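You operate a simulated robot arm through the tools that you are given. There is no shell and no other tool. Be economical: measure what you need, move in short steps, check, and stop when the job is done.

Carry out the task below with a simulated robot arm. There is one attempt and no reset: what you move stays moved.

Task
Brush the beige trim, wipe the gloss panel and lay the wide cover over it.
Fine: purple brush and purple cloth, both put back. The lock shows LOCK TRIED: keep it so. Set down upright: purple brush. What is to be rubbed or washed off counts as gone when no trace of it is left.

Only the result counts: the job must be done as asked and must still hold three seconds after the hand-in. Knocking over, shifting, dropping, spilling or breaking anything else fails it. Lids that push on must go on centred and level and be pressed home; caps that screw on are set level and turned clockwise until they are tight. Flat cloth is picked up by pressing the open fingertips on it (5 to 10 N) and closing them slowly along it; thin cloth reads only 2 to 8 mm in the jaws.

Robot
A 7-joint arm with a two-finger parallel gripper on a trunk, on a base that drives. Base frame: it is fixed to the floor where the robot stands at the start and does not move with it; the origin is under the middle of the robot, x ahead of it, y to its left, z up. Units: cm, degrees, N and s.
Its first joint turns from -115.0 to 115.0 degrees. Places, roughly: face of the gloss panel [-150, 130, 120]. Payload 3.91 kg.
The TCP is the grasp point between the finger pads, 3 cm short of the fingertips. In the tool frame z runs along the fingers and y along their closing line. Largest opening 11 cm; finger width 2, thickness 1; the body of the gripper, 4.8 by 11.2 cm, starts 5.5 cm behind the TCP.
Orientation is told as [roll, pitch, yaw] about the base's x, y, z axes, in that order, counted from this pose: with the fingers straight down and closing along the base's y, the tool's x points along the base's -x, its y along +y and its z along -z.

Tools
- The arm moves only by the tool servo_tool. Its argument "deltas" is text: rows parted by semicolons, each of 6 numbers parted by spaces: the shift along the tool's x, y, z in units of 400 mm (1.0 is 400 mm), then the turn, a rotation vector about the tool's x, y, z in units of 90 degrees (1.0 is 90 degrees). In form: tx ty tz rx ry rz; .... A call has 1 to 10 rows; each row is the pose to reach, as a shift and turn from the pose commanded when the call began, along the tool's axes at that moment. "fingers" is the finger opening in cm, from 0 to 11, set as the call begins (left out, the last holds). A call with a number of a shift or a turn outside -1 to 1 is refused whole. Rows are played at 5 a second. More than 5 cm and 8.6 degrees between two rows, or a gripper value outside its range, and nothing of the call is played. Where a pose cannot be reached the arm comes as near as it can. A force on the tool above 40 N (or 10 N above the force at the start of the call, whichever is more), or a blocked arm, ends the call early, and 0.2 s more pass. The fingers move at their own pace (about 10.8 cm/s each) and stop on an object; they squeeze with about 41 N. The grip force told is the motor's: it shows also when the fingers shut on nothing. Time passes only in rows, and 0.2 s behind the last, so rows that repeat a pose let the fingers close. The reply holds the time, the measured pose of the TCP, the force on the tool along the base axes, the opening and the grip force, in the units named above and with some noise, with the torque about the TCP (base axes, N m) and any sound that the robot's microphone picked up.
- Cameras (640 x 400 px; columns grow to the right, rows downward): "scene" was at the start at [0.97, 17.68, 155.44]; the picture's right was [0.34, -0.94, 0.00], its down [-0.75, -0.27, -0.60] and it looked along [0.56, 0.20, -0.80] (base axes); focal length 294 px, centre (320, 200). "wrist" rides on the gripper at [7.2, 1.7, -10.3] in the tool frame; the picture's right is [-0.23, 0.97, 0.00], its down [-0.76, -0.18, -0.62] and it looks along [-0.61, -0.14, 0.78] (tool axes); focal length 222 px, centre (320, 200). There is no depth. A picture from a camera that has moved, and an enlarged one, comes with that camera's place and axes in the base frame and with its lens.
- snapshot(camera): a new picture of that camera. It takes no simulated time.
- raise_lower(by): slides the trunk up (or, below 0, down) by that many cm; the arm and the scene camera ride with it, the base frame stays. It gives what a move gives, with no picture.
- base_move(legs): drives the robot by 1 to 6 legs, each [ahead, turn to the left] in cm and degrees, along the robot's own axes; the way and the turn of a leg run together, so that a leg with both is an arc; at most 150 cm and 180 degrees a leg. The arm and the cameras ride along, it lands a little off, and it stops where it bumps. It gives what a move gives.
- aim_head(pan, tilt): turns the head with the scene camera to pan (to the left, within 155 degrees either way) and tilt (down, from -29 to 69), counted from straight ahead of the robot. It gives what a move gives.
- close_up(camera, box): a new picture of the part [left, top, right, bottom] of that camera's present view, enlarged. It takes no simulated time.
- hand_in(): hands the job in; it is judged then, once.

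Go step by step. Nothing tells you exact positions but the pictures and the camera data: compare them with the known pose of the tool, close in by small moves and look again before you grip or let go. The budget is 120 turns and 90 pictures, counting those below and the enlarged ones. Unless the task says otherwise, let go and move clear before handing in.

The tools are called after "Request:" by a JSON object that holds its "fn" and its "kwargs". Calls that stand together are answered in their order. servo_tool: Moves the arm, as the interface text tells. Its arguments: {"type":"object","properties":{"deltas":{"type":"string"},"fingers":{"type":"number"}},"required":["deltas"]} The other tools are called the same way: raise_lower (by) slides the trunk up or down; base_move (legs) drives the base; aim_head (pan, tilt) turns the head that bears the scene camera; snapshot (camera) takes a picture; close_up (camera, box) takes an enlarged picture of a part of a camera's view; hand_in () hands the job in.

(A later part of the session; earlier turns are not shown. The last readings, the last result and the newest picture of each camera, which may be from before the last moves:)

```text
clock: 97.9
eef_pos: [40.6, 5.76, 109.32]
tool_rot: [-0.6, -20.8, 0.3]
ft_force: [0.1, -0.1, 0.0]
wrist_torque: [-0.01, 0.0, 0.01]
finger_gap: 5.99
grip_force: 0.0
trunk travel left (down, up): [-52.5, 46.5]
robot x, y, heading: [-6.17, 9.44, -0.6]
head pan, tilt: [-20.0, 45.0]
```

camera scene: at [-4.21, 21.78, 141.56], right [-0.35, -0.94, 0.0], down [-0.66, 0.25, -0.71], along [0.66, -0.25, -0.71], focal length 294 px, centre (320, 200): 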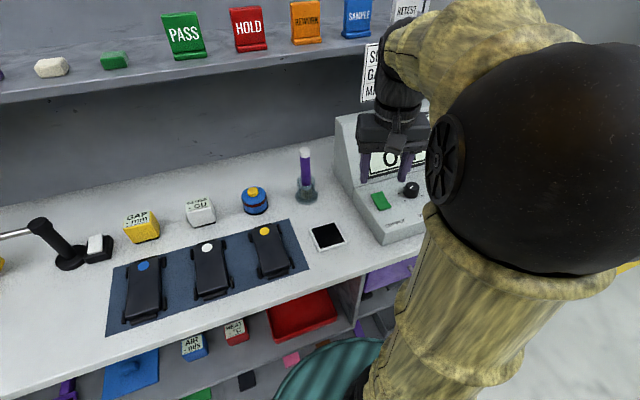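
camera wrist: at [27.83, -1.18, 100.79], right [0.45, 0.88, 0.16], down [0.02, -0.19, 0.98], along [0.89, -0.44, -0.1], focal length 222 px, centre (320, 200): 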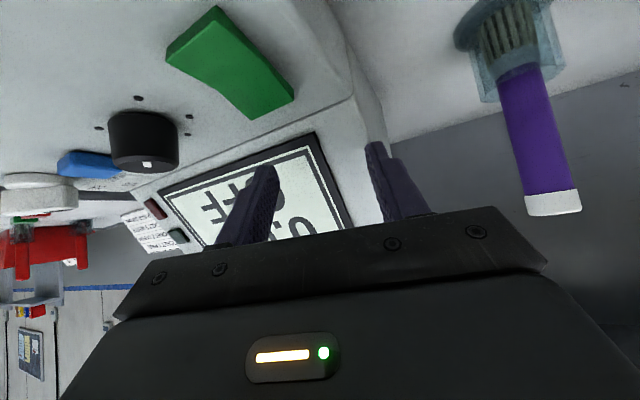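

Request:
{"fn": "servo_tool", "kwargs": {"deltas": "-0.04 0 0.02 0 0 0; -0.075 0 0.042 0 0 0; -0.075 0 0.042 0 0 0"}}

Request:
{"fn": "snapshot", "kwargs": {"camera": "wrist"}}

Request:
{"fn": "snapshot", "kwargs": {"camera": "scene"}}

```text
clock: 98.7
eef_pos: [44.06, 5.71, 108.89]
tool_rot: [-0.7, -20.8, 0.3]
ft_force: [-0.4, -0.3, -0.2]
wrist_torque: [0.0, 0.02, 0.03]
finger_gap: 6.01
grip_force: 0.0
trunk travel left (down, up): [-52.5, 46.5]
robot x, y, heading: [-5.82, 9.23, -0.7]
head pan, tilt: [-20.0, 45.0]
```

```text
49 pictures are left
camera wrist: at [33.55, 7.43, 115.8], right [0.21, 0.97, 0.07], down [0.49, -0.17, 0.85], along [0.85, -0.14, -0.51], focal length 222 px, centre (320, 200)
```

wrist: 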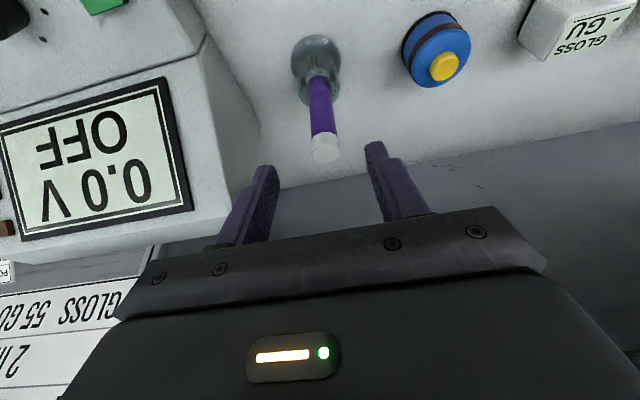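

```text
48 pictures are left
camera scene: at [-4.23, 21.79, 141.56], right [-0.35, -0.94, 0.0], down [-0.66, 0.25, -0.71], along [0.66, -0.25, -0.71], focal length 294 px, centre (320, 200)
```

scene: 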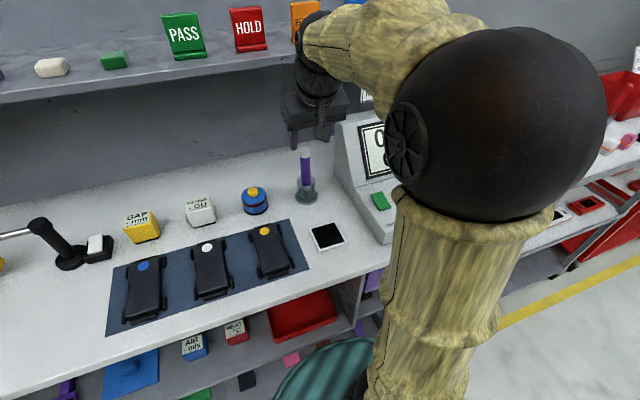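

Alignment is good. I descend along the tool axis around the handle.

Request:
{"fn": "servo_tool", "kwargs": {"deltas": "0 0.003 0.07 0 0 0; 0 0.003 0.14 0 0 0; 0 0.003 0.2 0 0 0; 0 0.003 0.24 0 0 0; 0 0.003 0.27 0 0 0; 0 0.003 0.27 0 0 0"}}

Request:
{"fn": "snapshot", "kwargs": {"camera": "wrist"}}

```text
clock: 100.1
eef_pos: [47.86, 5.72, 98.54]
tool_rot: [-0.7, -20.7, 0.3]
ft_force: [0.3, 0.2, -0.1]
wrist_torque: [0.03, -0.01, 0.02]
finger_gap: 6.01
grip_force: 0.1
trunk travel left (down, up): [-52.5, 46.5]
robot x, y, heading: [-6.19, 9.27, -0.6]
head pan, tilt: [-20.0, 45.0]
```

```text
47 pictures are left
camera wrist: at [37.34, 7.4, 105.7], right [0.21, 0.97, 0.07], down [0.49, -0.17, 0.85], along [0.85, -0.14, -0.51], focal length 222 px, centre (320, 200)
```

wrist: 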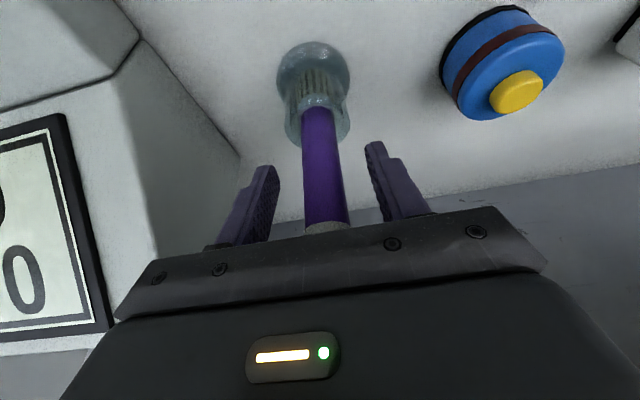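

Request:
{"fn": "servo_tool", "kwargs": {"deltas": "0 0 0 0 0 0; 0 0 0 0 0 0; 0 0 0 0 0 0; 0 0 0 0 0 0", "fingers": 0}}

Request:
{"fn": "servo_tool", "kwargs": {"deltas": "-0.01 0 -0.0263 0 0 0; -0.02 0 -0.0527 0 0 0; -0.04 0 -0.1053 0 0 0; -0.06 0 -0.158 0 0 0"}}

Request:
{"fn": "snapshot", "kwargs": {"camera": "wrist"}}

Request:
{"fn": "close_up", "kwargs": {"camera": "scene", "box": [220, 80, 412, 240]}}

```text
clock: 101.1
eef_pos: [47.87, 5.69, 98.78]
tool_rot: [-0.5, -20.8, 0.3]
ft_force: [-0.1, 0.1, -0.4]
wrist_torque: [0.01, -0.01, -0.01]
finger_gap: 2.33
grip_force: 41.3
trunk travel left (down, up): [-52.5, 46.5]
robot x, y, heading: [-5.91, 9.18, -0.9]
head pan, tilt: [-20.0, 45.0]
```

```text
clock: 102.1
eef_pos: [47.84, 5.84, 105.46]
tool_rot: [-0.6, -20.9, 0.4]
ft_force: [0.0, 0.6, -1.2]
wrist_torque: [-0.02, 0.01, 0.03]
finger_gap: 2.34
grip_force: 40.9
trunk travel left (down, up): [-52.5, 46.5]
robot x, y, heading: [-5.97, 9.6, -0.5]
head pan, tilt: [-20.0, 45.0]
```

```text
46 pictures are left
camera wrist: at [37.35, 7.5, 112.45], right [0.21, 0.97, 0.07], down [0.49, -0.17, 0.85], along [0.84, -0.14, -0.51], focal length 222 px, centre (320, 200)
```

wrist: 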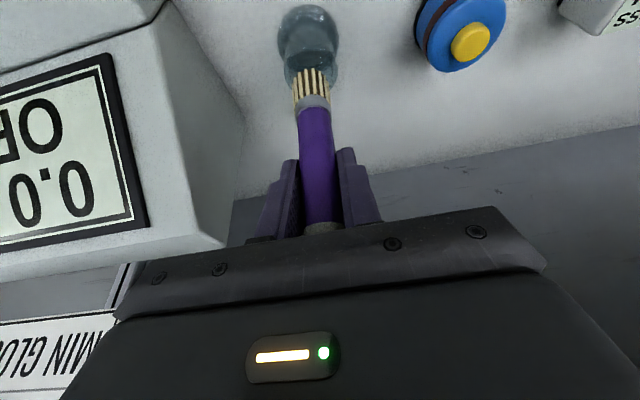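

```text
2.50 times, centred on (316, 160) of scene
camera zoom: at [-4.24, 21.79, 141.56], right [-0.35, -0.94, 0.0], down [-0.66, 0.25, -0.71], along [0.66, -0.25, -0.71], focal length 736 px, centre (330, 300)
```

zoom: 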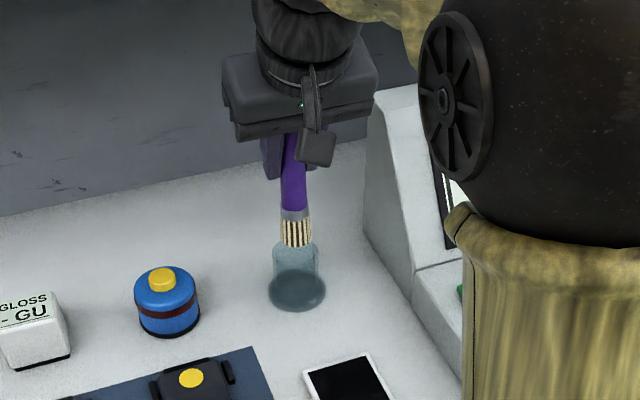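

Brush is out of its cup cleanly (cup stays). I lift more, pull back, raise the trunk and drive to the beige trim at about (-154, 44, 116).

Request:
{"fn": "servo_tool", "kwargs": {"deltas": "-0.0355 0 -0.0935 0 0 0; 0.06 0 -0.13 0 0 0; 0.15 0 -0.165 0 0 0; 0.245 0 -0.2 0 0 0"}}

Request:
{"fn": "base_move", "kwargs": {"legs": [[-42, 0], [0, 90.5], [34, 0]]}}

Request:
{"fn": "raise_lower", "kwargs": {"by": 35}}

Request:
{"fn": "base_move", "kwargs": {"legs": [[0, 90], [25, 0]]}}

Request:
{"fn": "aim_head", "kwargs": {"pan": 0, "tilt": 40}}

Request:
{"fn": "snapshot", "kwargs": {"camera": "scene"}}

```text
clock: 103.1
eef_pos: [35.71, 5.76, 109.39]
tool_rot: [-0.6, -20.7, 0.3]
ft_force: [0.8, 0.0, -1.0]
wrist_torque: [0.0, -0.02, 0.0]
finger_gap: 2.35
grip_force: 40.9
trunk travel left (down, up): [-52.5, 46.5]
robot x, y, heading: [-6.2, 9.68, -0.7]
head pan, tilt: [-20.0, 45.0]
```

```text
clock: 111.4
eef_pos: [-45.19, 85.9, 109.39]
tool_rot: [-0.7, -20.8, 90.8]
ft_force: [-0.6, 0.4, -0.7]
wrist_torque: [-0.01, 0.01, -0.01]
finger_gap: 2.34
grip_force: 40.9
trunk travel left (down, up): [-52.5, 46.5]
robot x, y, heading: [-48.62, 43.92, 89.9]
head pan, tilt: [-20.0, 45.0]
```

```text
clock: 114.8
eef_pos: [-45.03, 85.92, 144.32]
tool_rot: [-0.6, -20.8, 90.8]
ft_force: [0.1, 0.1, -0.8]
wrist_torque: [0.0, 0.02, 0.01]
finger_gap: 2.32
grip_force: 40.5
trunk travel left (down, up): [-87.5, 11.5]
robot x, y, heading: [-48.4, 44.15, 89.7]
head pan, tilt: [-20.0, 45.0]
```

```text
clock: 120.5
eef_pos: [-115.41, 47.12, 144.38]
tool_rot: [-0.6, -20.8, -178.9]
ft_force: [0.5, -0.3, -0.4]
wrist_torque: [-0.01, 0.02, 0.02]
finger_gap: 2.35
grip_force: 41.1
trunk travel left (down, up): [-87.5, 11.5]
robot x, y, heading: [-73.2, 43.9, 180.1]
head pan, tilt: [-20.0, 45.0]
```

```text
clock: 121.3
eef_pos: [-115.44, 47.17, 144.41]
tool_rot: [-0.5, -20.8, -178.9]
ft_force: [-0.2, 0.3, -1.0]
wrist_torque: [-0.01, 0.01, -0.02]
finger_gap: 2.32
grip_force: 41.1
trunk travel left (down, up): [-87.5, 11.5]
robot x, y, heading: [-73.23, 43.75, 179.6]
head pan, tilt: [0.0, 40.0]
```

```text
44 pictures are left
camera scene: at [-76.11, 28.65, 177.28], right [0.0, 1.0, 0.0], down [0.64, 0.0, -0.77], along [-0.77, 0.0, -0.64], focal length 294 px, centre (320, 200)
```

scene: 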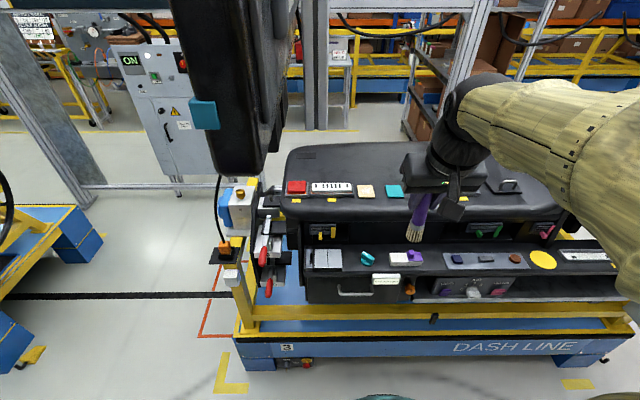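

Brush hangs over the dash front. I drive 27 cm closer and look at the trim from both cameras.

Request:
{"fn": "base_move", "kwargs": {"legs": [[27, 0]]}}

Request:
{"fn": "aim_head", "kwargs": {"pan": 0, "tilt": 45}}

Request:
{"fn": "close_up", "kwargs": {"camera": "scene", "box": [240, 80, 560, 280]}}

Request:
{"fn": "snapshot", "kwargs": {"camera": "wrist"}}

```text
clock: 122.8
eef_pos: [-130.39, 47.28, 144.83]
tool_rot: [-0.6, -21.2, -179.1]
ft_force: [-0.1, 0.7, -0.3]
wrist_torque: [-0.02, -0.02, 0.02]
finger_gap: 2.32
grip_force: 40.7
trunk travel left (down, up): [-87.5, 11.5]
robot x, y, heading: [-89.86, 44.15, 179.8]
head pan, tilt: [0.0, 40.0]
stopped in leg 1: the robot was blocked; the commanded pose is now the measured one
```

```text
clock: 123.4
eef_pos: [-130.43, 47.47, 144.73]
tool_rot: [-0.5, -21.3, -179.1]
ft_force: [0.4, -0.9, -0.2]
wrist_torque: [0.04, -0.02, -0.01]
finger_gap: 2.29
grip_force: 40.3
trunk travel left (down, up): [-87.5, 11.5]
robot x, y, heading: [-89.79, 44.08, 179.9]
head pan, tilt: [0.0, 45.0]
```

```text
2.00 times, centred on (400, 180) of scene
camera zoom: at [-90.83, 28.74, 177.32], right [-0.02, 1.0, 0.0], down [0.64, 0.01, -0.77], along [-0.77, -0.02, -0.64], focal length 588 px, centre (160, 240)
```

zoom: 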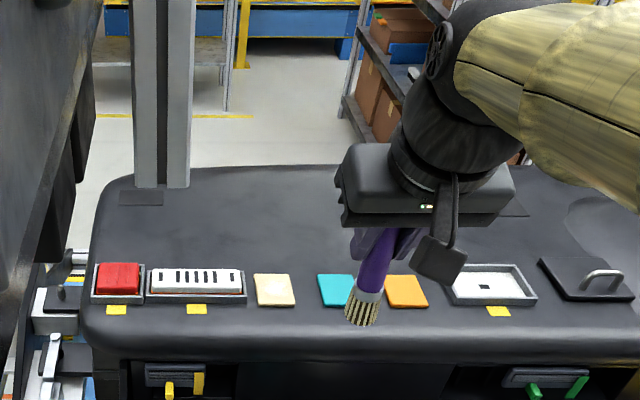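

```text
42 pictures are left
camera wrist: at [-119.94, 45.79, 151.69], right [-0.2, -0.98, 0.08], down [-0.49, 0.16, 0.86], along [-0.85, 0.13, -0.51], focal length 222 px, centre (320, 200)
```

wrist: 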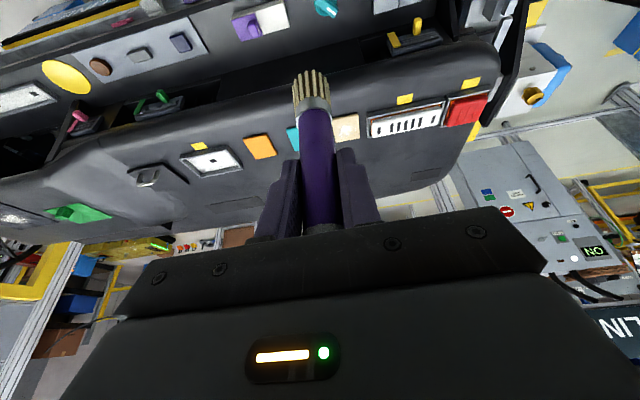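

The base stopped early at x≈-90. I look down to see what it touches.

Request:
{"fn": "aim_head", "kwargs": {"pan": 0, "tilt": 62}}

Request:
{"fn": "snapshot", "kwargs": {"camera": "scene"}}

```text
clock: 124.2
eef_pos: [-130.45, 47.48, 144.63]
tool_rot: [-0.5, -21.2, -179.0]
ft_force: [0.0, -0.6, -0.4]
wrist_torque: [-0.02, 0.0, -0.01]
finger_gap: 2.31
grip_force: 41.0
trunk travel left (down, up): [-87.5, 11.5]
robot x, y, heading: [-89.68, 43.69, 179.8]
head pan, tilt: [0.0, 62.0]
```

```text
41 pictures are left
camera scene: at [-90.8, 28.75, 177.27], right [-0.02, 1.0, 0.0], down [0.64, 0.01, -0.77], along [-0.77, -0.02, -0.64], focal length 294 px, centre (320, 200)
```

scene: 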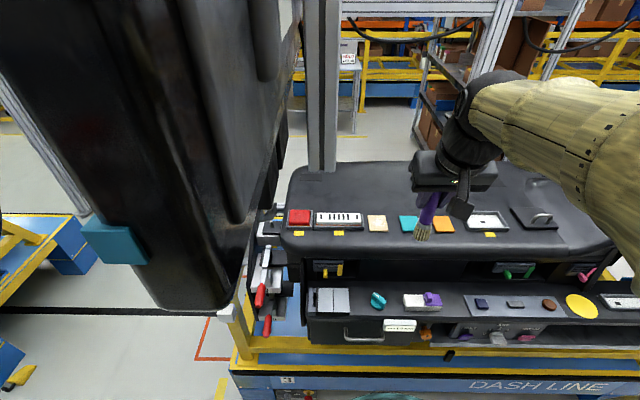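

My head is jammed against the hanging unit at left. I back off straight away and check it.

Request:
{"fn": "base_move", "kwargs": {"legs": [[-25, 0]]}}

Request:
{"fn": "aim_head", "kwargs": {"pan": 0, "tilt": 40}}

Request:
{"fn": "snapshot", "kwargs": {"camera": "scene"}}

```text
clock: 126.1
eef_pos: [-106.64, 47.28, 144.5]
tool_rot: [-0.6, -20.8, -179.1]
ft_force: [0.1, -0.3, 0.2]
wrist_torque: [-0.01, 0.0, -0.02]
finger_gap: 2.31
grip_force: 41.4
trunk travel left (down, up): [-87.5, 11.5]
robot x, y, heading: [-65.02, 43.89, 180.0]
head pan, tilt: [0.0, 62.0]
```

```text
clock: 126.9
eef_pos: [-106.58, 47.15, 144.35]
tool_rot: [-0.6, -20.8, -179.1]
ft_force: [-0.8, 0.3, -0.4]
wrist_torque: [-0.01, 0.0, -0.01]
finger_gap: 2.31
grip_force: 40.9
trunk travel left (down, up): [-87.5, 11.5]
robot x, y, heading: [-65.22, 44.16, 179.7]
head pan, tilt: [0.0, 40.0]
```

```text
40 pictures are left
camera scene: at [-67.43, 28.6, 177.28], right [0.0, 1.0, 0.0], down [0.64, 0.0, -0.77], along [-0.77, 0.0, -0.64], focal length 294 px, centre (320, 200)
```

scene: 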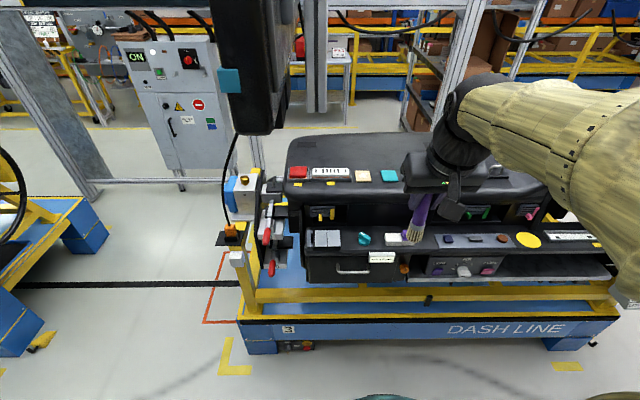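

The hanging unit did not move (same computed position in all views). I re-approach with the robot farther along +y so the trim lies front-left of it.

Request:
{"fn": "base_move", "kwargs": {"legs": [[0, -90], [24, 0], [0, 90], [33, 0]]}}

Request:
{"fn": "aim_head", "kwargs": {"pan": 15, "tilt": 45}}

Request:
{"fn": "snapshot", "kwargs": {"camera": "scene"}}

```text
clock: 138.1
eef_pos: [-140.36, 68.71, 144.26]
tool_rot: [-0.6, -20.7, -177.2]
ft_force: [0.8, 0.4, -0.5]
wrist_torque: [0.0, 0.01, -0.01]
finger_gap: 2.26
grip_force: 40.6
trunk travel left (down, up): [-87.5, 11.5]
robot x, y, heading: [-97.96, 66.83, -178.6]
head pan, tilt: [0.0, 40.0]
```

```text
clock: 138.9
eef_pos: [-140.12, 68.8, 144.39]
tool_rot: [-0.7, -20.7, -177.2]
ft_force: [0.3, -0.1, -0.8]
wrist_torque: [-0.04, -0.02, -0.03]
finger_gap: 2.31
grip_force: 41.0
trunk travel left (down, up): [-87.5, 11.5]
robot x, y, heading: [-98.08, 67.04, -178.3]
head pan, tilt: [15.0, 45.0]
```

```text
39 pictures are left
camera scene: at [-99.64, 49.35, 176.56], right [-0.29, 0.96, 0.0], down [0.68, 0.2, -0.71], along [-0.68, -0.2, -0.71], focal length 294 px, centre (320, 200)
```

scene: 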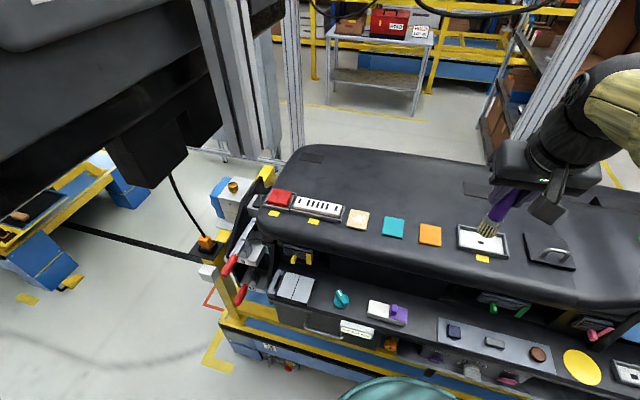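

Request:
{"fn": "close_up", "kwargs": {"camera": "scene", "box": [326, 196, 454, 256]}}

```text
5.00 times, centred on (390, 226) of scene
camera zoom: at [-99.64, 49.35, 176.56], right [-0.29, 0.96, 0.0], down [0.68, 0.2, -0.71], along [-0.68, -0.2, -0.71], focal length 1471 px, centre (-30, 70)
```

zoom: 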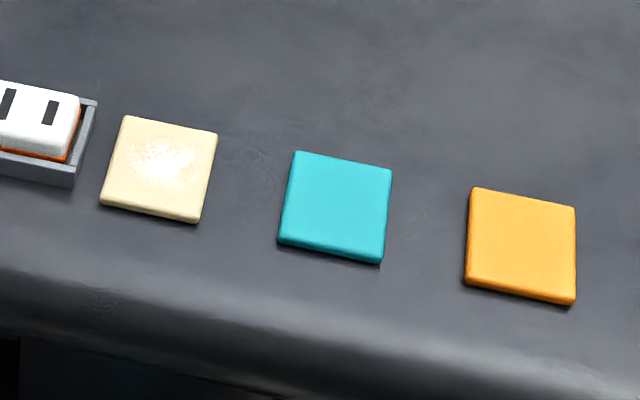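

The beige trim (5×6 cm, centre about (-152.7, 44.4), top z≈117) carries a whitish dust patch. I move the brush above it.

Request:
{"fn": "servo_tool", "kwargs": {"deltas": "-0.0405 0.074 0.0153 0 0 0; -0.081 0.148 0.0307 0 0 0; -0.1215 0.222 0.046 0 0 0; -0.162 0.296 0.0614 0 0 0; -0.2025 0.37 0.0767 0 0 0; -0.243 0.444 0.092 0 0 0; -0.2835 0.5185 0.1075 0 0 0; -0.324 0.5925 0.1228 0 0 0; -0.28 0.5925 0.24 0 0 0; -0.236 0.5925 0.355 0 0 0"}}

Request:
{"fn": "close_up", "kwargs": {"camera": "scene", "box": [240, 100, 480, 250]}}

Request:
{"fn": "snapshot", "kwargs": {"camera": "wrist"}}

```text
clock: 141.1
eef_pos: [-153.0, 44.5, 134.15]
tool_rot: [-0.6, -20.7, -177.2]
ft_force: [-0.5, 0.3, -1.0]
wrist_torque: [0.01, 0.01, -0.06]
finger_gap: 2.26
grip_force: 40.9
trunk travel left (down, up): [-87.5, 11.5]
robot x, y, heading: [-97.92, 66.7, -178.5]
head pan, tilt: [15.0, 45.0]
```

```text
2.67 times, centred on (360, 175) of scene
camera zoom: at [-99.81, 49.19, 176.54], right [-0.29, 0.96, 0.0], down [0.68, 0.2, -0.71], along [-0.68, -0.2, -0.71], focal length 785 px, centre (213, 267)
```

zoom: 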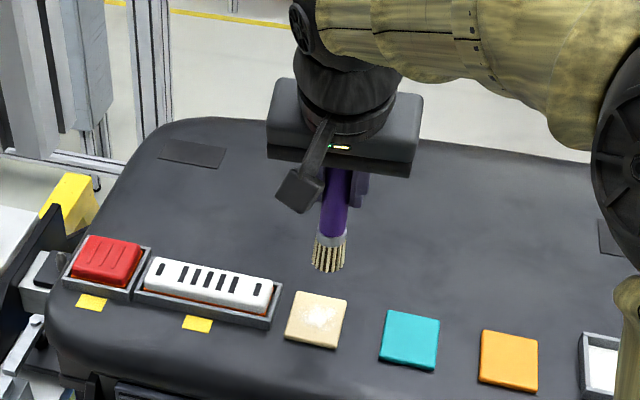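

```text
36 pictures are left
camera wrist: at [-142.64, 43.14, 141.09], right [-0.17, -0.98, 0.07], down [-0.5, 0.15, 0.85], along [-0.85, 0.11, -0.52], focal length 222 px, centre (320, 200)
```

wrist: 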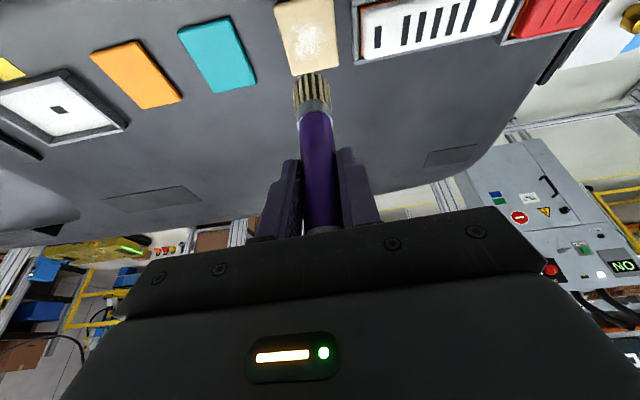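

Brush tip is about 7 cm above the trim, aligned. I lower to contact slowly while watching the force.

Request:
{"fn": "servo_tool", "kwargs": {"deltas": "0.025 0 0.066 0 0 0; 0.05 0 0.132 0 0 0; 0.0545 0 0.1437 0 0 0; 0.059 0 0.1554 0 0 0; 0.0633 0 0.167 0 0 0"}}

```text
clock: 142.3
eef_pos: [-153.02, 44.48, 127.13]
tool_rot: [-0.5, -20.7, -177.2]
ft_force: [0.3, -0.7, -0.9]
wrist_torque: [0.01, 0.01, 0.02]
finger_gap: 2.28
grip_force: 41.4
trunk travel left (down, up): [-87.5, 11.5]
robot x, y, heading: [-98.06, 66.84, -178.1]
head pan, tilt: [15.0, 45.0]
```

Request:
{"fn": "servo_tool", "kwargs": {"deltas": "0.0022 0 0.0059 0 0 0; 0.0044 0 0.0117 0 0 0; 0.0066 0 0.0175 0 0 0; 0.0089 0 0.0234 0 0 0"}}

Request:
{"fn": "close_up", "kwargs": {"camera": "scene", "box": [320, 170, 416, 230]}}

```text
clock: 143.3
eef_pos: [-152.93, 44.46, 126.46]
tool_rot: [-0.4, -21.1, -177.4]
ft_force: [-0.6, 0.1, 27.1]
wrist_torque: [-0.03, 0.21, -0.05]
finger_gap: 2.3
grip_force: 41.1
trunk travel left (down, up): [-87.5, 11.5]
robot x, y, heading: [-98.61, 66.95, -178.4]
head pan, tilt: [15.0, 45.0]
```

```text
6.67 times, centred on (368, 200) of scene
camera zoom: at [-99.35, 49.46, 176.63], right [-0.29, 0.96, 0.0], down [0.68, 0.2, -0.71], along [-0.68, -0.2, -0.71], focal length 1962 px, centre (0, 200)
```

zoom: 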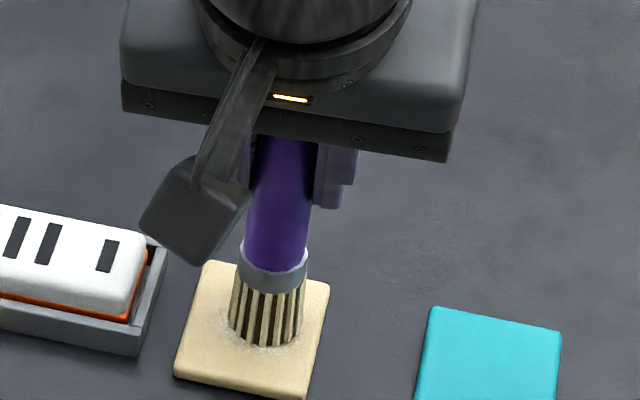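

Contact at about z 126.7 (27 N, a bit hard). I ease up by 5 mm and brush in lines over the trim.

Request:
{"fn": "servo_tool", "kwargs": {"deltas": "-0.0044 0 -0.0117 0 0 0; -0.0512 0 0.006 0 0 0; -0.0512 0.02 0.006 0 0 0; -0.0044 0.02 -0.0117 0 0 0; 0.0424 0.02 -0.0294 0 0 0; 0.0424 0.04 -0.0294 0 0 0; -0.0044 0.04 -0.0117 0 0 0; -0.0512 0.04 0.006 0 0 0; -0.0044 0.02 -0.0117 0 0 0; -0.0044 0 -0.0117 0 0 0"}}

Request:
{"fn": "servo_tool", "kwargs": {"deltas": "0.0468 0 -0.0177 0 0 0; 0.0468 -0.02 -0.0177 0 0 0; 0 -0.02 0 0 0 0; -0.0468 -0.02 0.0177 0 0 0; -0.0468 -0.04 0.0177 0 0 0; 0 -0.04 0 0 0 0; 0.0468 -0.04 -0.0177 0 0 0; 0 -0.02 0 0 0 0; 0 0 0 0 0 0"}}

Request:
{"fn": "servo_tool", "kwargs": {"deltas": "-0.0089 0 -0.0234 0 0 0; -0.0356 0 -0.0936 0 0 0; -0.02 0.1 -0.16 0 0 0; -0.02 0.2 -0.16 0 0 0"}}

Request:
{"fn": "close_up", "kwargs": {"camera": "scene", "box": [310, 190, 406, 250]}}

```text
clock: 145.5
eef_pos: [-153.01, 44.66, 126.58]
tool_rot: [-0.6, -20.6, -177.3]
ft_force: [0.1, 1.1, -0.3]
wrist_torque: [0.02, 0.04, 0.0]
finger_gap: 2.29
grip_force: 40.9
trunk travel left (down, up): [-87.5, 11.5]
robot x, y, heading: [-98.6, 66.94, -178.3]
head pan, tilt: [15.0, 45.0]
```

```text
clock: 147.5
eef_pos: [-152.87, 44.5, 126.48]
tool_rot: [-0.5, -20.7, -177.2]
ft_force: [0.4, -0.2, 1.1]
wrist_torque: [0.01, -0.03, 0.03]
finger_gap: 2.3
grip_force: 41.4
trunk travel left (down, up): [-87.5, 11.5]
robot x, y, heading: [-98.35, 66.96, -178.3]
head pan, tilt: [15.0, 45.0]
```

```text
clock: 148.5
eef_pos: [-151.42, 36.3, 132.64]
tool_rot: [-0.7, -20.8, -177.2]
ft_force: [-0.2, -0.3, -0.2]
wrist_torque: [-0.02, -0.01, 0.02]
finger_gap: 2.28
grip_force: 41.1
trunk travel left (down, up): [-87.5, 11.5]
robot x, y, heading: [-98.48, 66.91, -178.4]
head pan, tilt: [15.0, 45.0]
```

```text
6.67 times, centred on (358, 220) of scene
camera zoom: at [-99.81, 49.19, 176.54], right [-0.29, 0.96, 0.0], down [0.68, 0.2, -0.71], along [-0.68, -0.2, -0.71], focal length 1962 px, centre (67, 67)
```

zoom: 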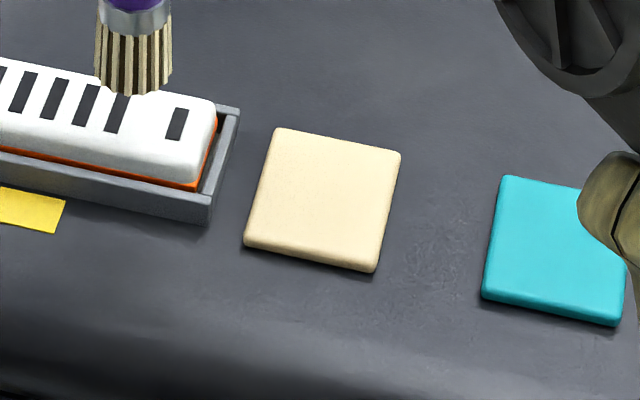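

The trim looks clean. One more light pass for safety, then lift well clear.

Request:
{"fn": "servo_tool", "kwargs": {"deltas": "0 -0.1 0 0 0 0; 0 -0.2 0 0 0 0; 0.01 -0.2 0.08 0 0 0; 0.021 -0.2 0.1625 0 0 0; -0.0258 -0.2 0.1802 0 0 0; -0.0258 -0.175 0.1802 0 0 0; 0.021 -0.175 0.1625 0 0 0; 0.0678 -0.175 0.1448 0 0 0; 0.0678 -0.225 0.1448 0 0 0; 0.021 -0.225 0.1625 0 0 0"}}

Request:
{"fn": "servo_tool", "kwargs": {"deltas": "-0.0468 0 0.0177 0 0 0; -0.0468 0.025 0.0177 0 0 0; 0 0.025 0 0 0 0; -0.0267 0.025 -0.0702 0 0 0; -0.05 0.025 -0.15 0 0 0; -0.08 -0.07 -0.22 0 0 0; -0.1 -0.17 -0.28 0 0 0; -0.07 -0.27 -0.3 0 0 0; 0 -0.37 -0.33 0 0 0; 0.06 -0.47 -0.36 0 0 0"}}

Request:
{"fn": "close_up", "kwargs": {"camera": "scene", "box": [310, 190, 406, 250]}}

```text
clock: 150.7
eef_pos: [-153.04, 45.67, 126.51]
tool_rot: [-0.6, -20.9, -177.1]
ft_force: [-1.8, 0.6, 8.3]
wrist_torque: [0.0, 0.29, -0.05]
finger_gap: 2.25
grip_force: 40.6
trunk travel left (down, up): [-87.5, 11.5]
robot x, y, heading: [-98.46, 66.84, -178.4]
head pan, tilt: [15.0, 45.0]
```

```text
refused: row 9 steps farther than a row can; nothing moved
```

```text
6.67 times, centred on (358, 220) of scene
camera zoom: at [-99.53, 49.34, 176.57], right [-0.29, 0.96, 0.0], down [0.68, 0.2, -0.71], along [-0.68, -0.2, -0.71], focal length 1962 px, centre (67, 67)
```

zoom: 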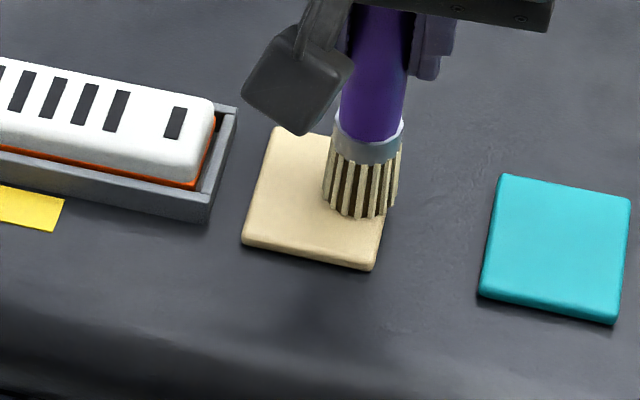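

Request:
{"fn": "servo_tool", "kwargs": {"deltas": "-0.0468 0 0.0177 0 0 0; -0.0468 0.025 0.0177 0 0 0; 0 0.025 0 0 0 0; -0.0267 0.025 -0.0702 0 0 0; -0.05 0.025 -0.15 0 0 0; -0.08 -0.02 -0.22 0 0 0; -0.06 -0.1 -0.26 0 0 0; 0 -0.18 -0.29 0 0 0; 0.06 -0.26 -0.32 0 0 0; 0.12 -0.34 -0.35 0 0 0"}}

Request:
{"fn": "servo_tool", "kwargs": {"deltas": "0 -0.08 0 0 0 0; 0 -0.16 0 0 0 0; 0.02 -0.24 -0.01 0 0 0; 0.04 -0.32 -0.02 0 0 0"}}

Request:
{"fn": "close_up", "kwargs": {"camera": "scene", "box": [310, 190, 406, 250]}}

```text
clock: 152.9
eef_pos: [-144.08, 59.72, 137.95]
tool_rot: [-0.5, -20.8, -177.2]
ft_force: [0.2, 0.2, -0.2]
wrist_torque: [-0.04, 0.03, 0.01]
finger_gap: 2.27
grip_force: 40.7
trunk travel left (down, up): [-87.5, 11.5]
robot x, y, heading: [-98.39, 66.9, -178.1]
head pan, tilt: [15.0, 45.0]
```

```text
clock: 153.9
eef_pos: [-143.03, 72.4, 138.28]
tool_rot: [-0.6, -20.7, -177.2]
ft_force: [0.0, 0.4, -0.3]
wrist_torque: [0.02, -0.02, 0.03]
finger_gap: 2.27
grip_force: 40.6
trunk travel left (down, up): [-87.5, 11.5]
robot x, y, heading: [-98.48, 67.03, -178.5]
head pan, tilt: [15.0, 45.0]
```

```text
6.67 times, centred on (358, 220) of scene
camera zoom: at [-99.67, 49.38, 176.56], right [-0.29, 0.96, 0.0], down [0.68, 0.2, -0.71], along [-0.68, -0.2, -0.71], focal length 1962 px, centre (67, 67)
```

zoom: 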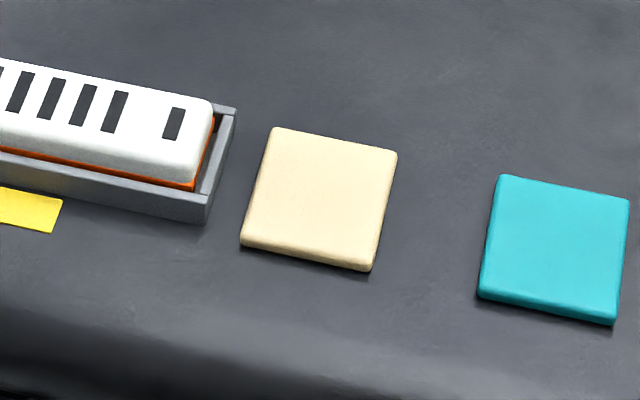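

The trim is clean. Now back to the bench to put the brush back into its cup at (47.8, 5.8).

Request:
{"fn": "base_move", "kwargs": {"legs": [[-46, 0], [0, 88.5], [57.5, 0], [0, 90], [30, 0]]}}

Request:
{"fn": "raise_lower", "kwargs": {"by": -28}}

```text
clock: 168.8
eef_pos: [22.63, 4.17, 138.24]
tool_rot: [-0.6, -20.7, 1.6]
ft_force: [-0.2, -0.4, -1.1]
wrist_torque: [0.04, 0.01, 0.01]
finger_gap: 2.27
grip_force: 40.5
trunk travel left (down, up): [-87.5, 11.5]
robot x, y, heading: [-22.08, 10.67, 0.5]
head pan, tilt: [15.0, 45.0]
```

```text
clock: 171.7
eef_pos: [22.69, 4.07, 110.32]
tool_rot: [-0.6, -20.6, 1.5]
ft_force: [-0.2, -0.1, -0.5]
wrist_torque: [0.01, 0.0, -0.01]
finger_gap: 2.26
grip_force: 41.3
trunk travel left (down, up): [-59.5, 39.5]
robot x, y, heading: [-22.07, 10.39, 0.3]
head pan, tilt: [15.0, 45.0]
```

Request:
{"fn": "base_move", "kwargs": {"legs": [[16, 0]]}}

Request:
{"fn": "aim_head", "kwargs": {"pan": -20, "tilt": 50}}

Request:
{"fn": "close_up", "kwargs": {"camera": "scene", "box": [220, 80, 412, 200]}}

Request:
{"fn": "snapshot", "kwargs": {"camera": "wrist"}}

```text
clock: 173.1
eef_pos: [38.64, 4.27, 110.14]
tool_rot: [-0.6, -20.7, 1.8]
ft_force: [0.3, -0.8, -0.8]
wrist_torque: [-0.03, 0.0, 0.01]
finger_gap: 2.29
grip_force: 40.6
trunk travel left (down, up): [-59.5, 39.5]
robot x, y, heading: [-5.76, 9.96, 0.5]
head pan, tilt: [15.0, 45.0]
```

```text
clock: 174.1
eef_pos: [38.61, 4.19, 110.17]
tool_rot: [-0.6, -20.8, 1.6]
ft_force: [0.4, 0.6, -1.4]
wrist_torque: [0.01, 0.01, 0.0]
finger_gap: 2.28
grip_force: 41.2
trunk travel left (down, up): [-59.5, 39.5]
robot x, y, heading: [-6.07, 10.7, 0.4]
head pan, tilt: [-20.0, 50.0]
```

```text
3.33 times, centred on (316, 140) of scene
camera zoom: at [-4.92, 23.11, 147.87], right [-0.34, -0.94, 0.0], down [-0.72, 0.26, -0.64], along [0.61, -0.22, -0.77], focal length 981 px, centre (333, 400)
```

zoom: 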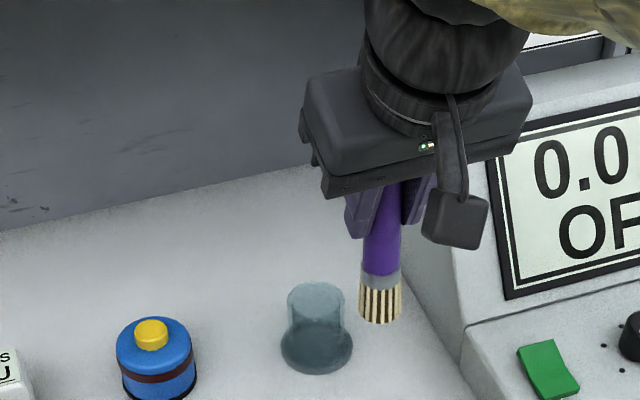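

```text
30 pictures are left
camera wrist: at [28.14, 5.65, 117.23], right [0.19, 0.98, 0.07], down [0.5, -0.16, 0.85], along [0.85, -0.12, -0.52], focal length 222 px, centre (320, 200)
```

wrist: 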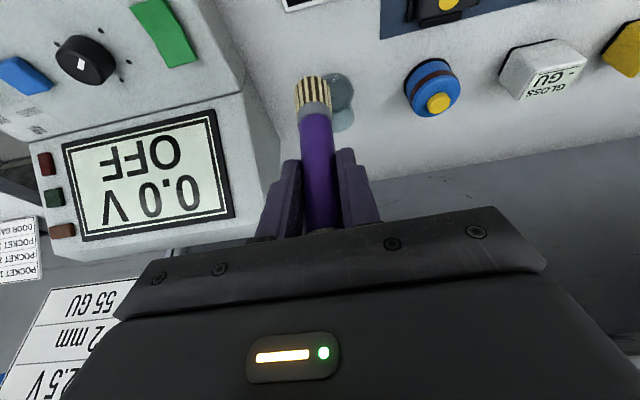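

Cup is empty and in place. I bring the brush over it, tip ~2 cm above the rim, and verify.

Request:
{"fn": "servo_tool", "kwargs": {"deltas": "-0.07 0.01 0.027 0 0 0; -0.14 0.02 0.055 0 0 0; -0.217 0.0305 0.082 0 0 0; -0.199 0.0305 0.131 0 0 0; -0.185 0.0305 0.167 0 0 0; -0.185 0.0305 0.167 0 0 0"}}

Request:
{"fn": "close_up", "kwargs": {"camera": "scene", "box": [268, 120, 364, 180]}}

Request:
{"fn": "close_up", "kwargs": {"camera": "wrist", "box": [220, 20, 420, 145]}}

```text
clock: 175.5
eef_pos: [47.82, 5.5, 106.47]
tool_rot: [-0.6, -20.7, 1.8]
ft_force: [-0.8, 1.0, 0.0]
wrist_torque: [-0.03, 0.01, -0.02]
finger_gap: 2.28
grip_force: 40.7
trunk travel left (down, up): [-59.5, 39.5]
robot x, y, heading: [-6.2, 10.37, 0.5]
head pan, tilt: [-20.0, 50.0]
```

```text
6.67 times, centred on (316, 150) of scene
camera zoom: at [-4.91, 23.11, 147.87], right [-0.34, -0.94, 0.0], down [-0.72, 0.26, -0.64], along [0.61, -0.22, -0.77], focal length 1962 px, centre (347, 533)
```

zoom: 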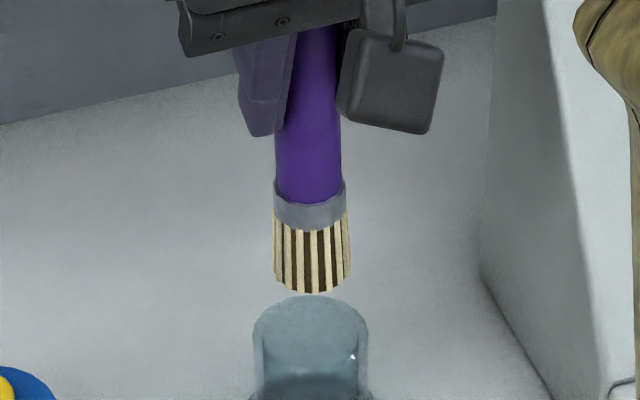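

```text
3.20 times, centred on (320, 82) of wrist
camera zoom: at [37.4, 7.09, 113.56], right [0.19, 0.98, 0.07], down [0.5, -0.16, 0.85], along [0.85, -0.12, -0.52], focal length 711 px, centre (320, 576)
```

zoom: 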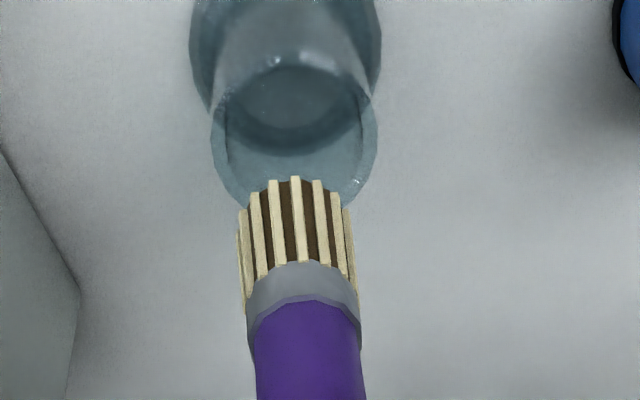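

Aligned within about half a cm; I shift 3 mm back and 2.5 mm left and lower into the cup, guarded by force.

Request:
{"fn": "servo_tool", "kwargs": {"deltas": "0.007 0.0065 -0.0027 0 0 0; 0.02 0.0065 0.032 0 0 0; 0.033 0.0065 0.066 0 0 0; 0.045 0.0065 0.098 0 0 0; 0.056 0.0065 0.127 0 0 0"}}

Request:
{"fn": "close_up", "kwargs": {"camera": "wrist", "box": [220, 20, 420, 145]}}

```text
clock: 176.7
eef_pos: [47.72, 5.76, 100.98]
tool_rot: [-0.5, -20.6, 1.7]
ft_force: [0.1, -0.4, -0.6]
wrist_torque: [0.03, 0.03, 0.02]
finger_gap: 2.3
grip_force: 41.3
trunk travel left (down, up): [-59.5, 39.5]
robot x, y, heading: [-6.35, 10.61, 0.2]
head pan, tilt: [-20.0, 50.0]
```

```text
3.20 times, centred on (320, 82) of wrist
camera zoom: at [37.13, 7.27, 108.02], right [0.19, 0.98, 0.07], down [0.5, -0.16, 0.85], along [0.85, -0.12, -0.52], focal length 711 px, centre (320, 576)
```

zoom: 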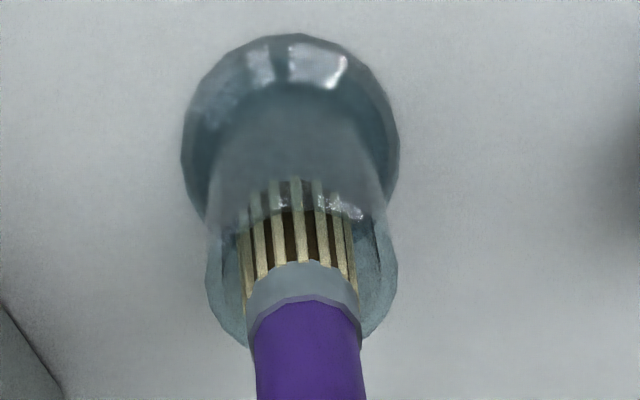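

It is inside the cup freely. I lower the rest, stop at light contact, and release.

Request:
{"fn": "servo_tool", "kwargs": {"deltas": "0.009 0 0.0234 0 0 0; 0.0155 0 0.041 0 0 0; 0.018 0 0.047 0 0 0; 0.02 0 0.0525 0 0 0; 0.02 0 0.0525 0 0 0"}}

```text
clock: 177.9
eef_pos: [47.56, 5.84, 98.74]
tool_rot: [-0.6, -20.6, 1.7]
ft_force: [-0.4, -0.2, -0.5]
wrist_torque: [-0.01, -0.02, 0.02]
finger_gap: 2.29
grip_force: 40.3
trunk travel left (down, up): [-59.5, 39.5]
robot x, y, heading: [-5.84, 10.6, 0.4]
head pan, tilt: [-20.0, 50.0]
```

Request:
{"fn": "servo_tool", "kwargs": {"deltas": "0.001 0 0.0029 0 0 0; 0.0022 0 0.0058 0 0 0; 0.0022 0 0.0058 0 0 0"}}

Request:
{"fn": "servo_tool", "kwargs": {"deltas": "0 0 0 0 0 0; 0 0 0 0 0 0", "fingers": 4.5}}

Request:
{"fn": "snapshot", "kwargs": {"camera": "wrist"}}

```text
clock: 178.7
eef_pos: [47.56, 5.82, 98.67]
tool_rot: [-0.6, -20.9, 1.7]
ft_force: [-0.3, 1.6, 9.2]
wrist_torque: [0.16, -0.26, -0.01]
finger_gap: 2.31
grip_force: 41.2
trunk travel left (down, up): [-59.5, 39.5]
robot x, y, heading: [-5.96, 10.57, 0.3]
head pan, tilt: [-20.0, 50.0]
```

```text
clock: 179.3
eef_pos: [47.63, 5.9, 98.58]
tool_rot: [-0.6, -20.7, 1.5]
ft_force: [-0.3, 0.2, -0.5]
wrist_torque: [0.0, 0.0, -0.01]
finger_gap: 4.49
grip_force: 0.1
trunk travel left (down, up): [-59.5, 39.5]
robot x, y, heading: [-6.38, 10.25, 0.1]
head pan, tilt: [-20.0, 50.0]
```

```text
26 pictures are left
camera wrist: at [37.07, 7.25, 105.54], right [0.19, 0.98, 0.07], down [0.5, -0.16, 0.85], along [0.85, -0.12, -0.52], focal length 222 px, centre (320, 200)
```

wrist: 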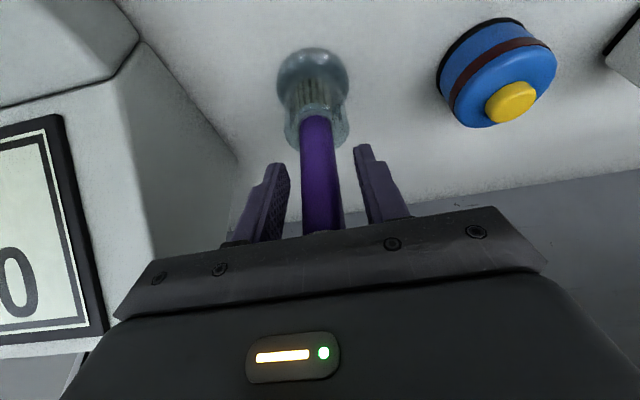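

Brush stands back in its cup. I retract and drive left along the bench to see the purple cloth stack on the middle shelf.

Request:
{"fn": "servo_tool", "kwargs": {"deltas": "0 0 -0.07 0 0 0; 0 0 -0.15 0 0 0; 0 0 -0.23 0 0 0; 0 0 -0.3 0 0 0; 0.1 0 -0.34 0 0 0; 0.2 0 -0.38 0 0 0", "fingers": 6.5}}

Request:
{"fn": "base_move", "kwargs": {"legs": [[-42, 0], [0, 90], [58, 0], [0, -90]]}}

Request:
{"fn": "raise_lower", "kwargs": {"by": -45}}

Request:
{"fn": "aim_head", "kwargs": {"pan": 0, "tilt": 35}}

Request:
{"fn": "snapshot", "kwargs": {"camera": "scene"}}

```text
clock: 180.7
eef_pos: [34.43, 5.66, 109.99]
tool_rot: [-0.6, -20.8, 1.7]
ft_force: [-0.2, -1.0, -0.8]
wrist_torque: [0.01, 0.0, 0.01]
finger_gap: 6.51
grip_force: 0.1
trunk travel left (down, up): [-59.5, 39.5]
robot x, y, heading: [-5.81, 10.51, 0.4]
head pan, tilt: [-20.0, 50.0]
```

```text
clock: 193.8
eef_pos: [-8.15, 62.89, 109.89]
tool_rot: [-0.5, -20.7, 1.9]
ft_force: [0.4, 0.3, 0.2]
wrist_torque: [0.03, 0.01, 0.03]
finger_gap: 6.51
grip_force: 0.0
trunk travel left (down, up): [-59.5, 39.5]
robot x, y, heading: [-48.96, 67.75, 0.5]
head pan, tilt: [-20.0, 50.0]
```

```text
refused: -45 is not a number from -40 to 40
```

```text
clock: 194.6
eef_pos: [-8.18, 62.99, 109.89]
tool_rot: [-0.4, -20.7, 1.8]
ft_force: [0.9, -0.4, 0.8]
wrist_torque: [-0.02, 0.01, 0.01]
finger_gap: 6.47
grip_force: 0.0
trunk travel left (down, up): [-59.5, 39.5]
robot x, y, heading: [-48.94, 67.72, 0.4]
head pan, tilt: [0.0, 35.0]
```

```text
25 pictures are left
camera scene: at [-46.24, 83.01, 150.04], right [0.01, -1.0, 0.0], down [-0.57, 0.0, -0.82], along [0.82, 0.01, -0.57], focal length 294 px, centre (320, 200)
```

scene: 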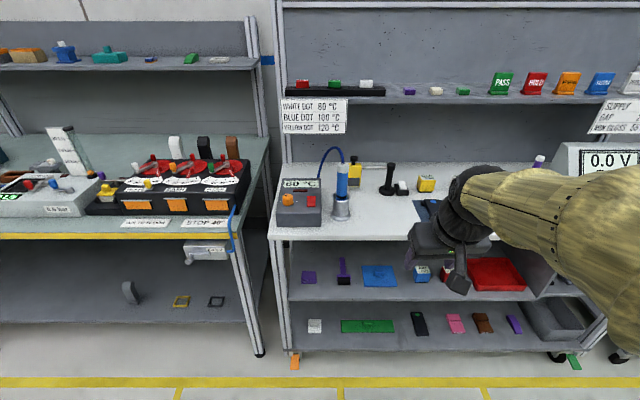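

Request:
{"fn": "close_up", "kwargs": {"camera": "scene", "box": [280, 250, 440, 350]}}

Request:
{"fn": "raise_lower", "kwargs": {"by": -40}}

Request:
{"fn": "aim_head", "kwargs": {"pan": 0, "tilt": 25}}

Request:
{"fn": "snapshot", "kwargs": {"camera": "scene"}}

```text
4.00 times, centred on (360, 300) of scene
camera zoom: at [-46.24, 83.01, 150.04], right [0.01, -1.0, 0.0], down [-0.57, 0.0, -0.82], along [0.82, 0.01, -0.57], focal length 1177 px, centre (160, -200)
```

zoom: 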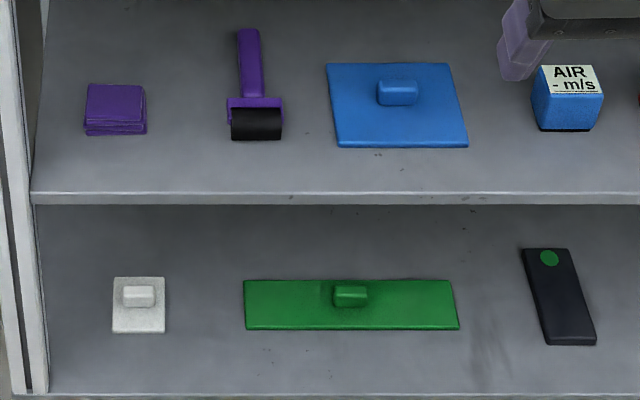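

```text
clock: 198.5
eef_pos: [-8.23, 62.89, 69.94]
tool_rot: [-0.4, -20.6, 1.9]
ft_force: [0.1, 0.4, -0.2]
wrist_torque: [0.01, -0.01, 0.01]
finger_gap: 6.49
grip_force: 0.0
trunk travel left (down, up): [-19.5, 79.5]
robot x, y, heading: [-49.01, 67.62, 0.7]
head pan, tilt: [0.0, 35.0]
```

```text
clock: 199.2
eef_pos: [-8.27, 62.97, 69.99]
tool_rot: [-0.5, -20.7, 1.8]
ft_force: [0.0, 0.5, -0.2]
wrist_torque: [-0.02, 0.01, 0.0]
finger_gap: 6.5
grip_force: 0.1
trunk travel left (down, up): [-19.5, 79.5]
robot x, y, heading: [-48.84, 68.01, 0.4]
head pan, tilt: [0.0, 25.0]
```

```text
23 pictures are left
camera scene: at [-45.84, 83.02, 111.61], right [0.01, -1.0, 0.0], down [-0.42, 0.0, -0.91], along [0.91, 0.01, -0.42], focal length 294 px, centre (320, 200)
```

scene: 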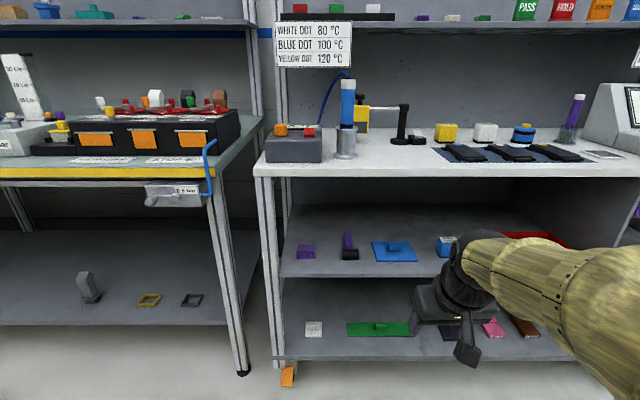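

The blue cover (13×11 cm) on the middle shelf matches the 13×11 panel, so it is the wide one; the green strip is too shallow (6 cm). Next: the folded purple cloth at about (34, 88.7, z 55–57). I tilt the tool to 45° and shift it left while in the open.

Request:
{"fn": "servo_tool", "kwargs": {"deltas": "-0.023 0.06 0.009 0 -0.035 0; -0.046 0.12 0.018 0 -0.07 0; -0.07 0.18 0.027 0 -0.105 0; -0.093 0.24 0.036 0 -0.14 0; -0.117 0.3 0.045 0 -0.175 0; -0.14 0.36 0.054 0 -0.21 0; -0.163 0.42 0.062 0 -0.24 0; -0.187 0.48 0.071 0 -0.27 0; -0.187 0.54 0.071 0 -0.27 0; -0.187 0.6 0.071 0 -0.27 0", "fingers": 10}}

```text
clock: 201.4
eef_pos: [-0.9, 87.19, 69.73]
tool_rot: [-0.8, -45.1, 2.3]
ft_force: [-0.3, -0.4, -0.1]
wrist_torque: [0.03, 0.01, 0.01]
finger_gap: 10.03
grip_force: 0.2
trunk travel left (down, up): [-19.5, 79.5]
robot x, y, heading: [-49.19, 67.95, 0.5]
head pan, tilt: [0.0, 25.0]
```

Request:
{"fn": "base_move", "kwargs": {"legs": [[22, 0]]}}

Request:
{"fn": "snapshot", "kwargs": {"camera": "wrist"}}

Request:
{"fn": "snapshot", "kwargs": {"camera": "scene"}}

```text
clock: 203.1
eef_pos: [21.16, 87.49, 69.59]
tool_rot: [-0.7, -45.0, 2.4]
ft_force: [-0.2, -0.1, 0.6]
wrist_torque: [-0.04, -0.01, -0.03]
finger_gap: 9.99
grip_force: 0.1
trunk travel left (down, up): [-19.5, 79.5]
robot x, y, heading: [-26.74, 68.03, 0.6]
head pan, tilt: [0.0, 25.0]
```

```text
22 pictures are left
camera wrist: at [8.72, 88.75, 71.79], right [0.13, 0.98, 0.15], down [0.1, -0.17, 0.98], along [0.99, -0.11, -0.12], focal length 222 px, centre (320, 200)
```

wrist: 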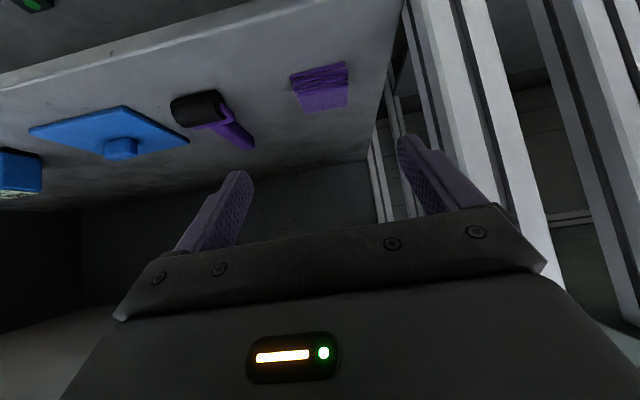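

```text
21 pictures are left
camera scene: at [-23.69, 83.25, 111.62], right [0.01, -1.0, 0.0], down [-0.42, 0.0, -0.91], along [0.91, 0.01, -0.42], focal length 294 px, centre (320, 200)
```

scene: 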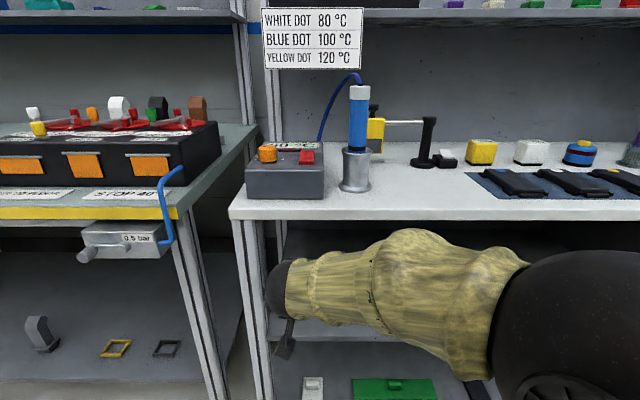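

Cloth centre ≈ (32.9, 88.3), 6 cm wide, shelf z≈55. I move the open fingers above and straddling it.

Request:
{"fn": "servo_tool", "kwargs": {"deltas": "-0.02 0.009 0.075 0 0 0; -0.04 0.009 0.15 0 0 0; -0.055 0.009 0.225 0 0 0; -0.066 0.009 0.299 0 0 0; -0.066 0.009 0.299 0 0 0"}}

Request:
{"fn": "snapshot", "kwargs": {"camera": "wrist"}}

```text
clock: 204.3
eef_pos: [31.55, 88.12, 63.09]
tool_rot: [-0.7, -45.0, 2.2]
ft_force: [0.2, 0.7, 0.0]
wrist_torque: [0.03, 0.02, -0.04]
finger_gap: 9.98
grip_force: 0.1
trunk travel left (down, up): [-19.5, 79.5]
robot x, y, heading: [-26.77, 68.15, 0.9]
head pan, tilt: [0.0, 25.0]
```

```text
20 pictures are left
camera wrist: at [19.11, 89.37, 65.22], right [0.13, 0.98, 0.15], down [0.1, -0.17, 0.98], along [0.99, -0.11, -0.12], focal length 222 px, centre (320, 200)
```

wrist: 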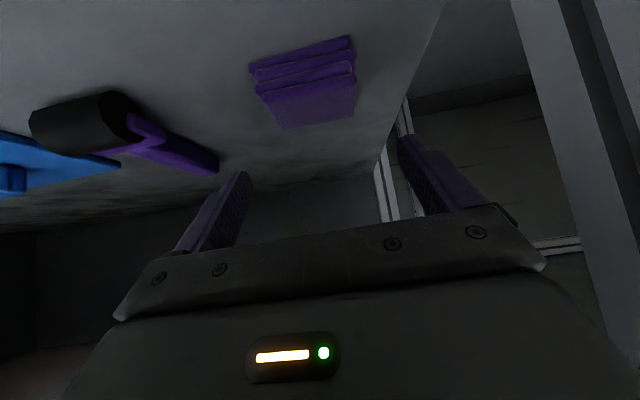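

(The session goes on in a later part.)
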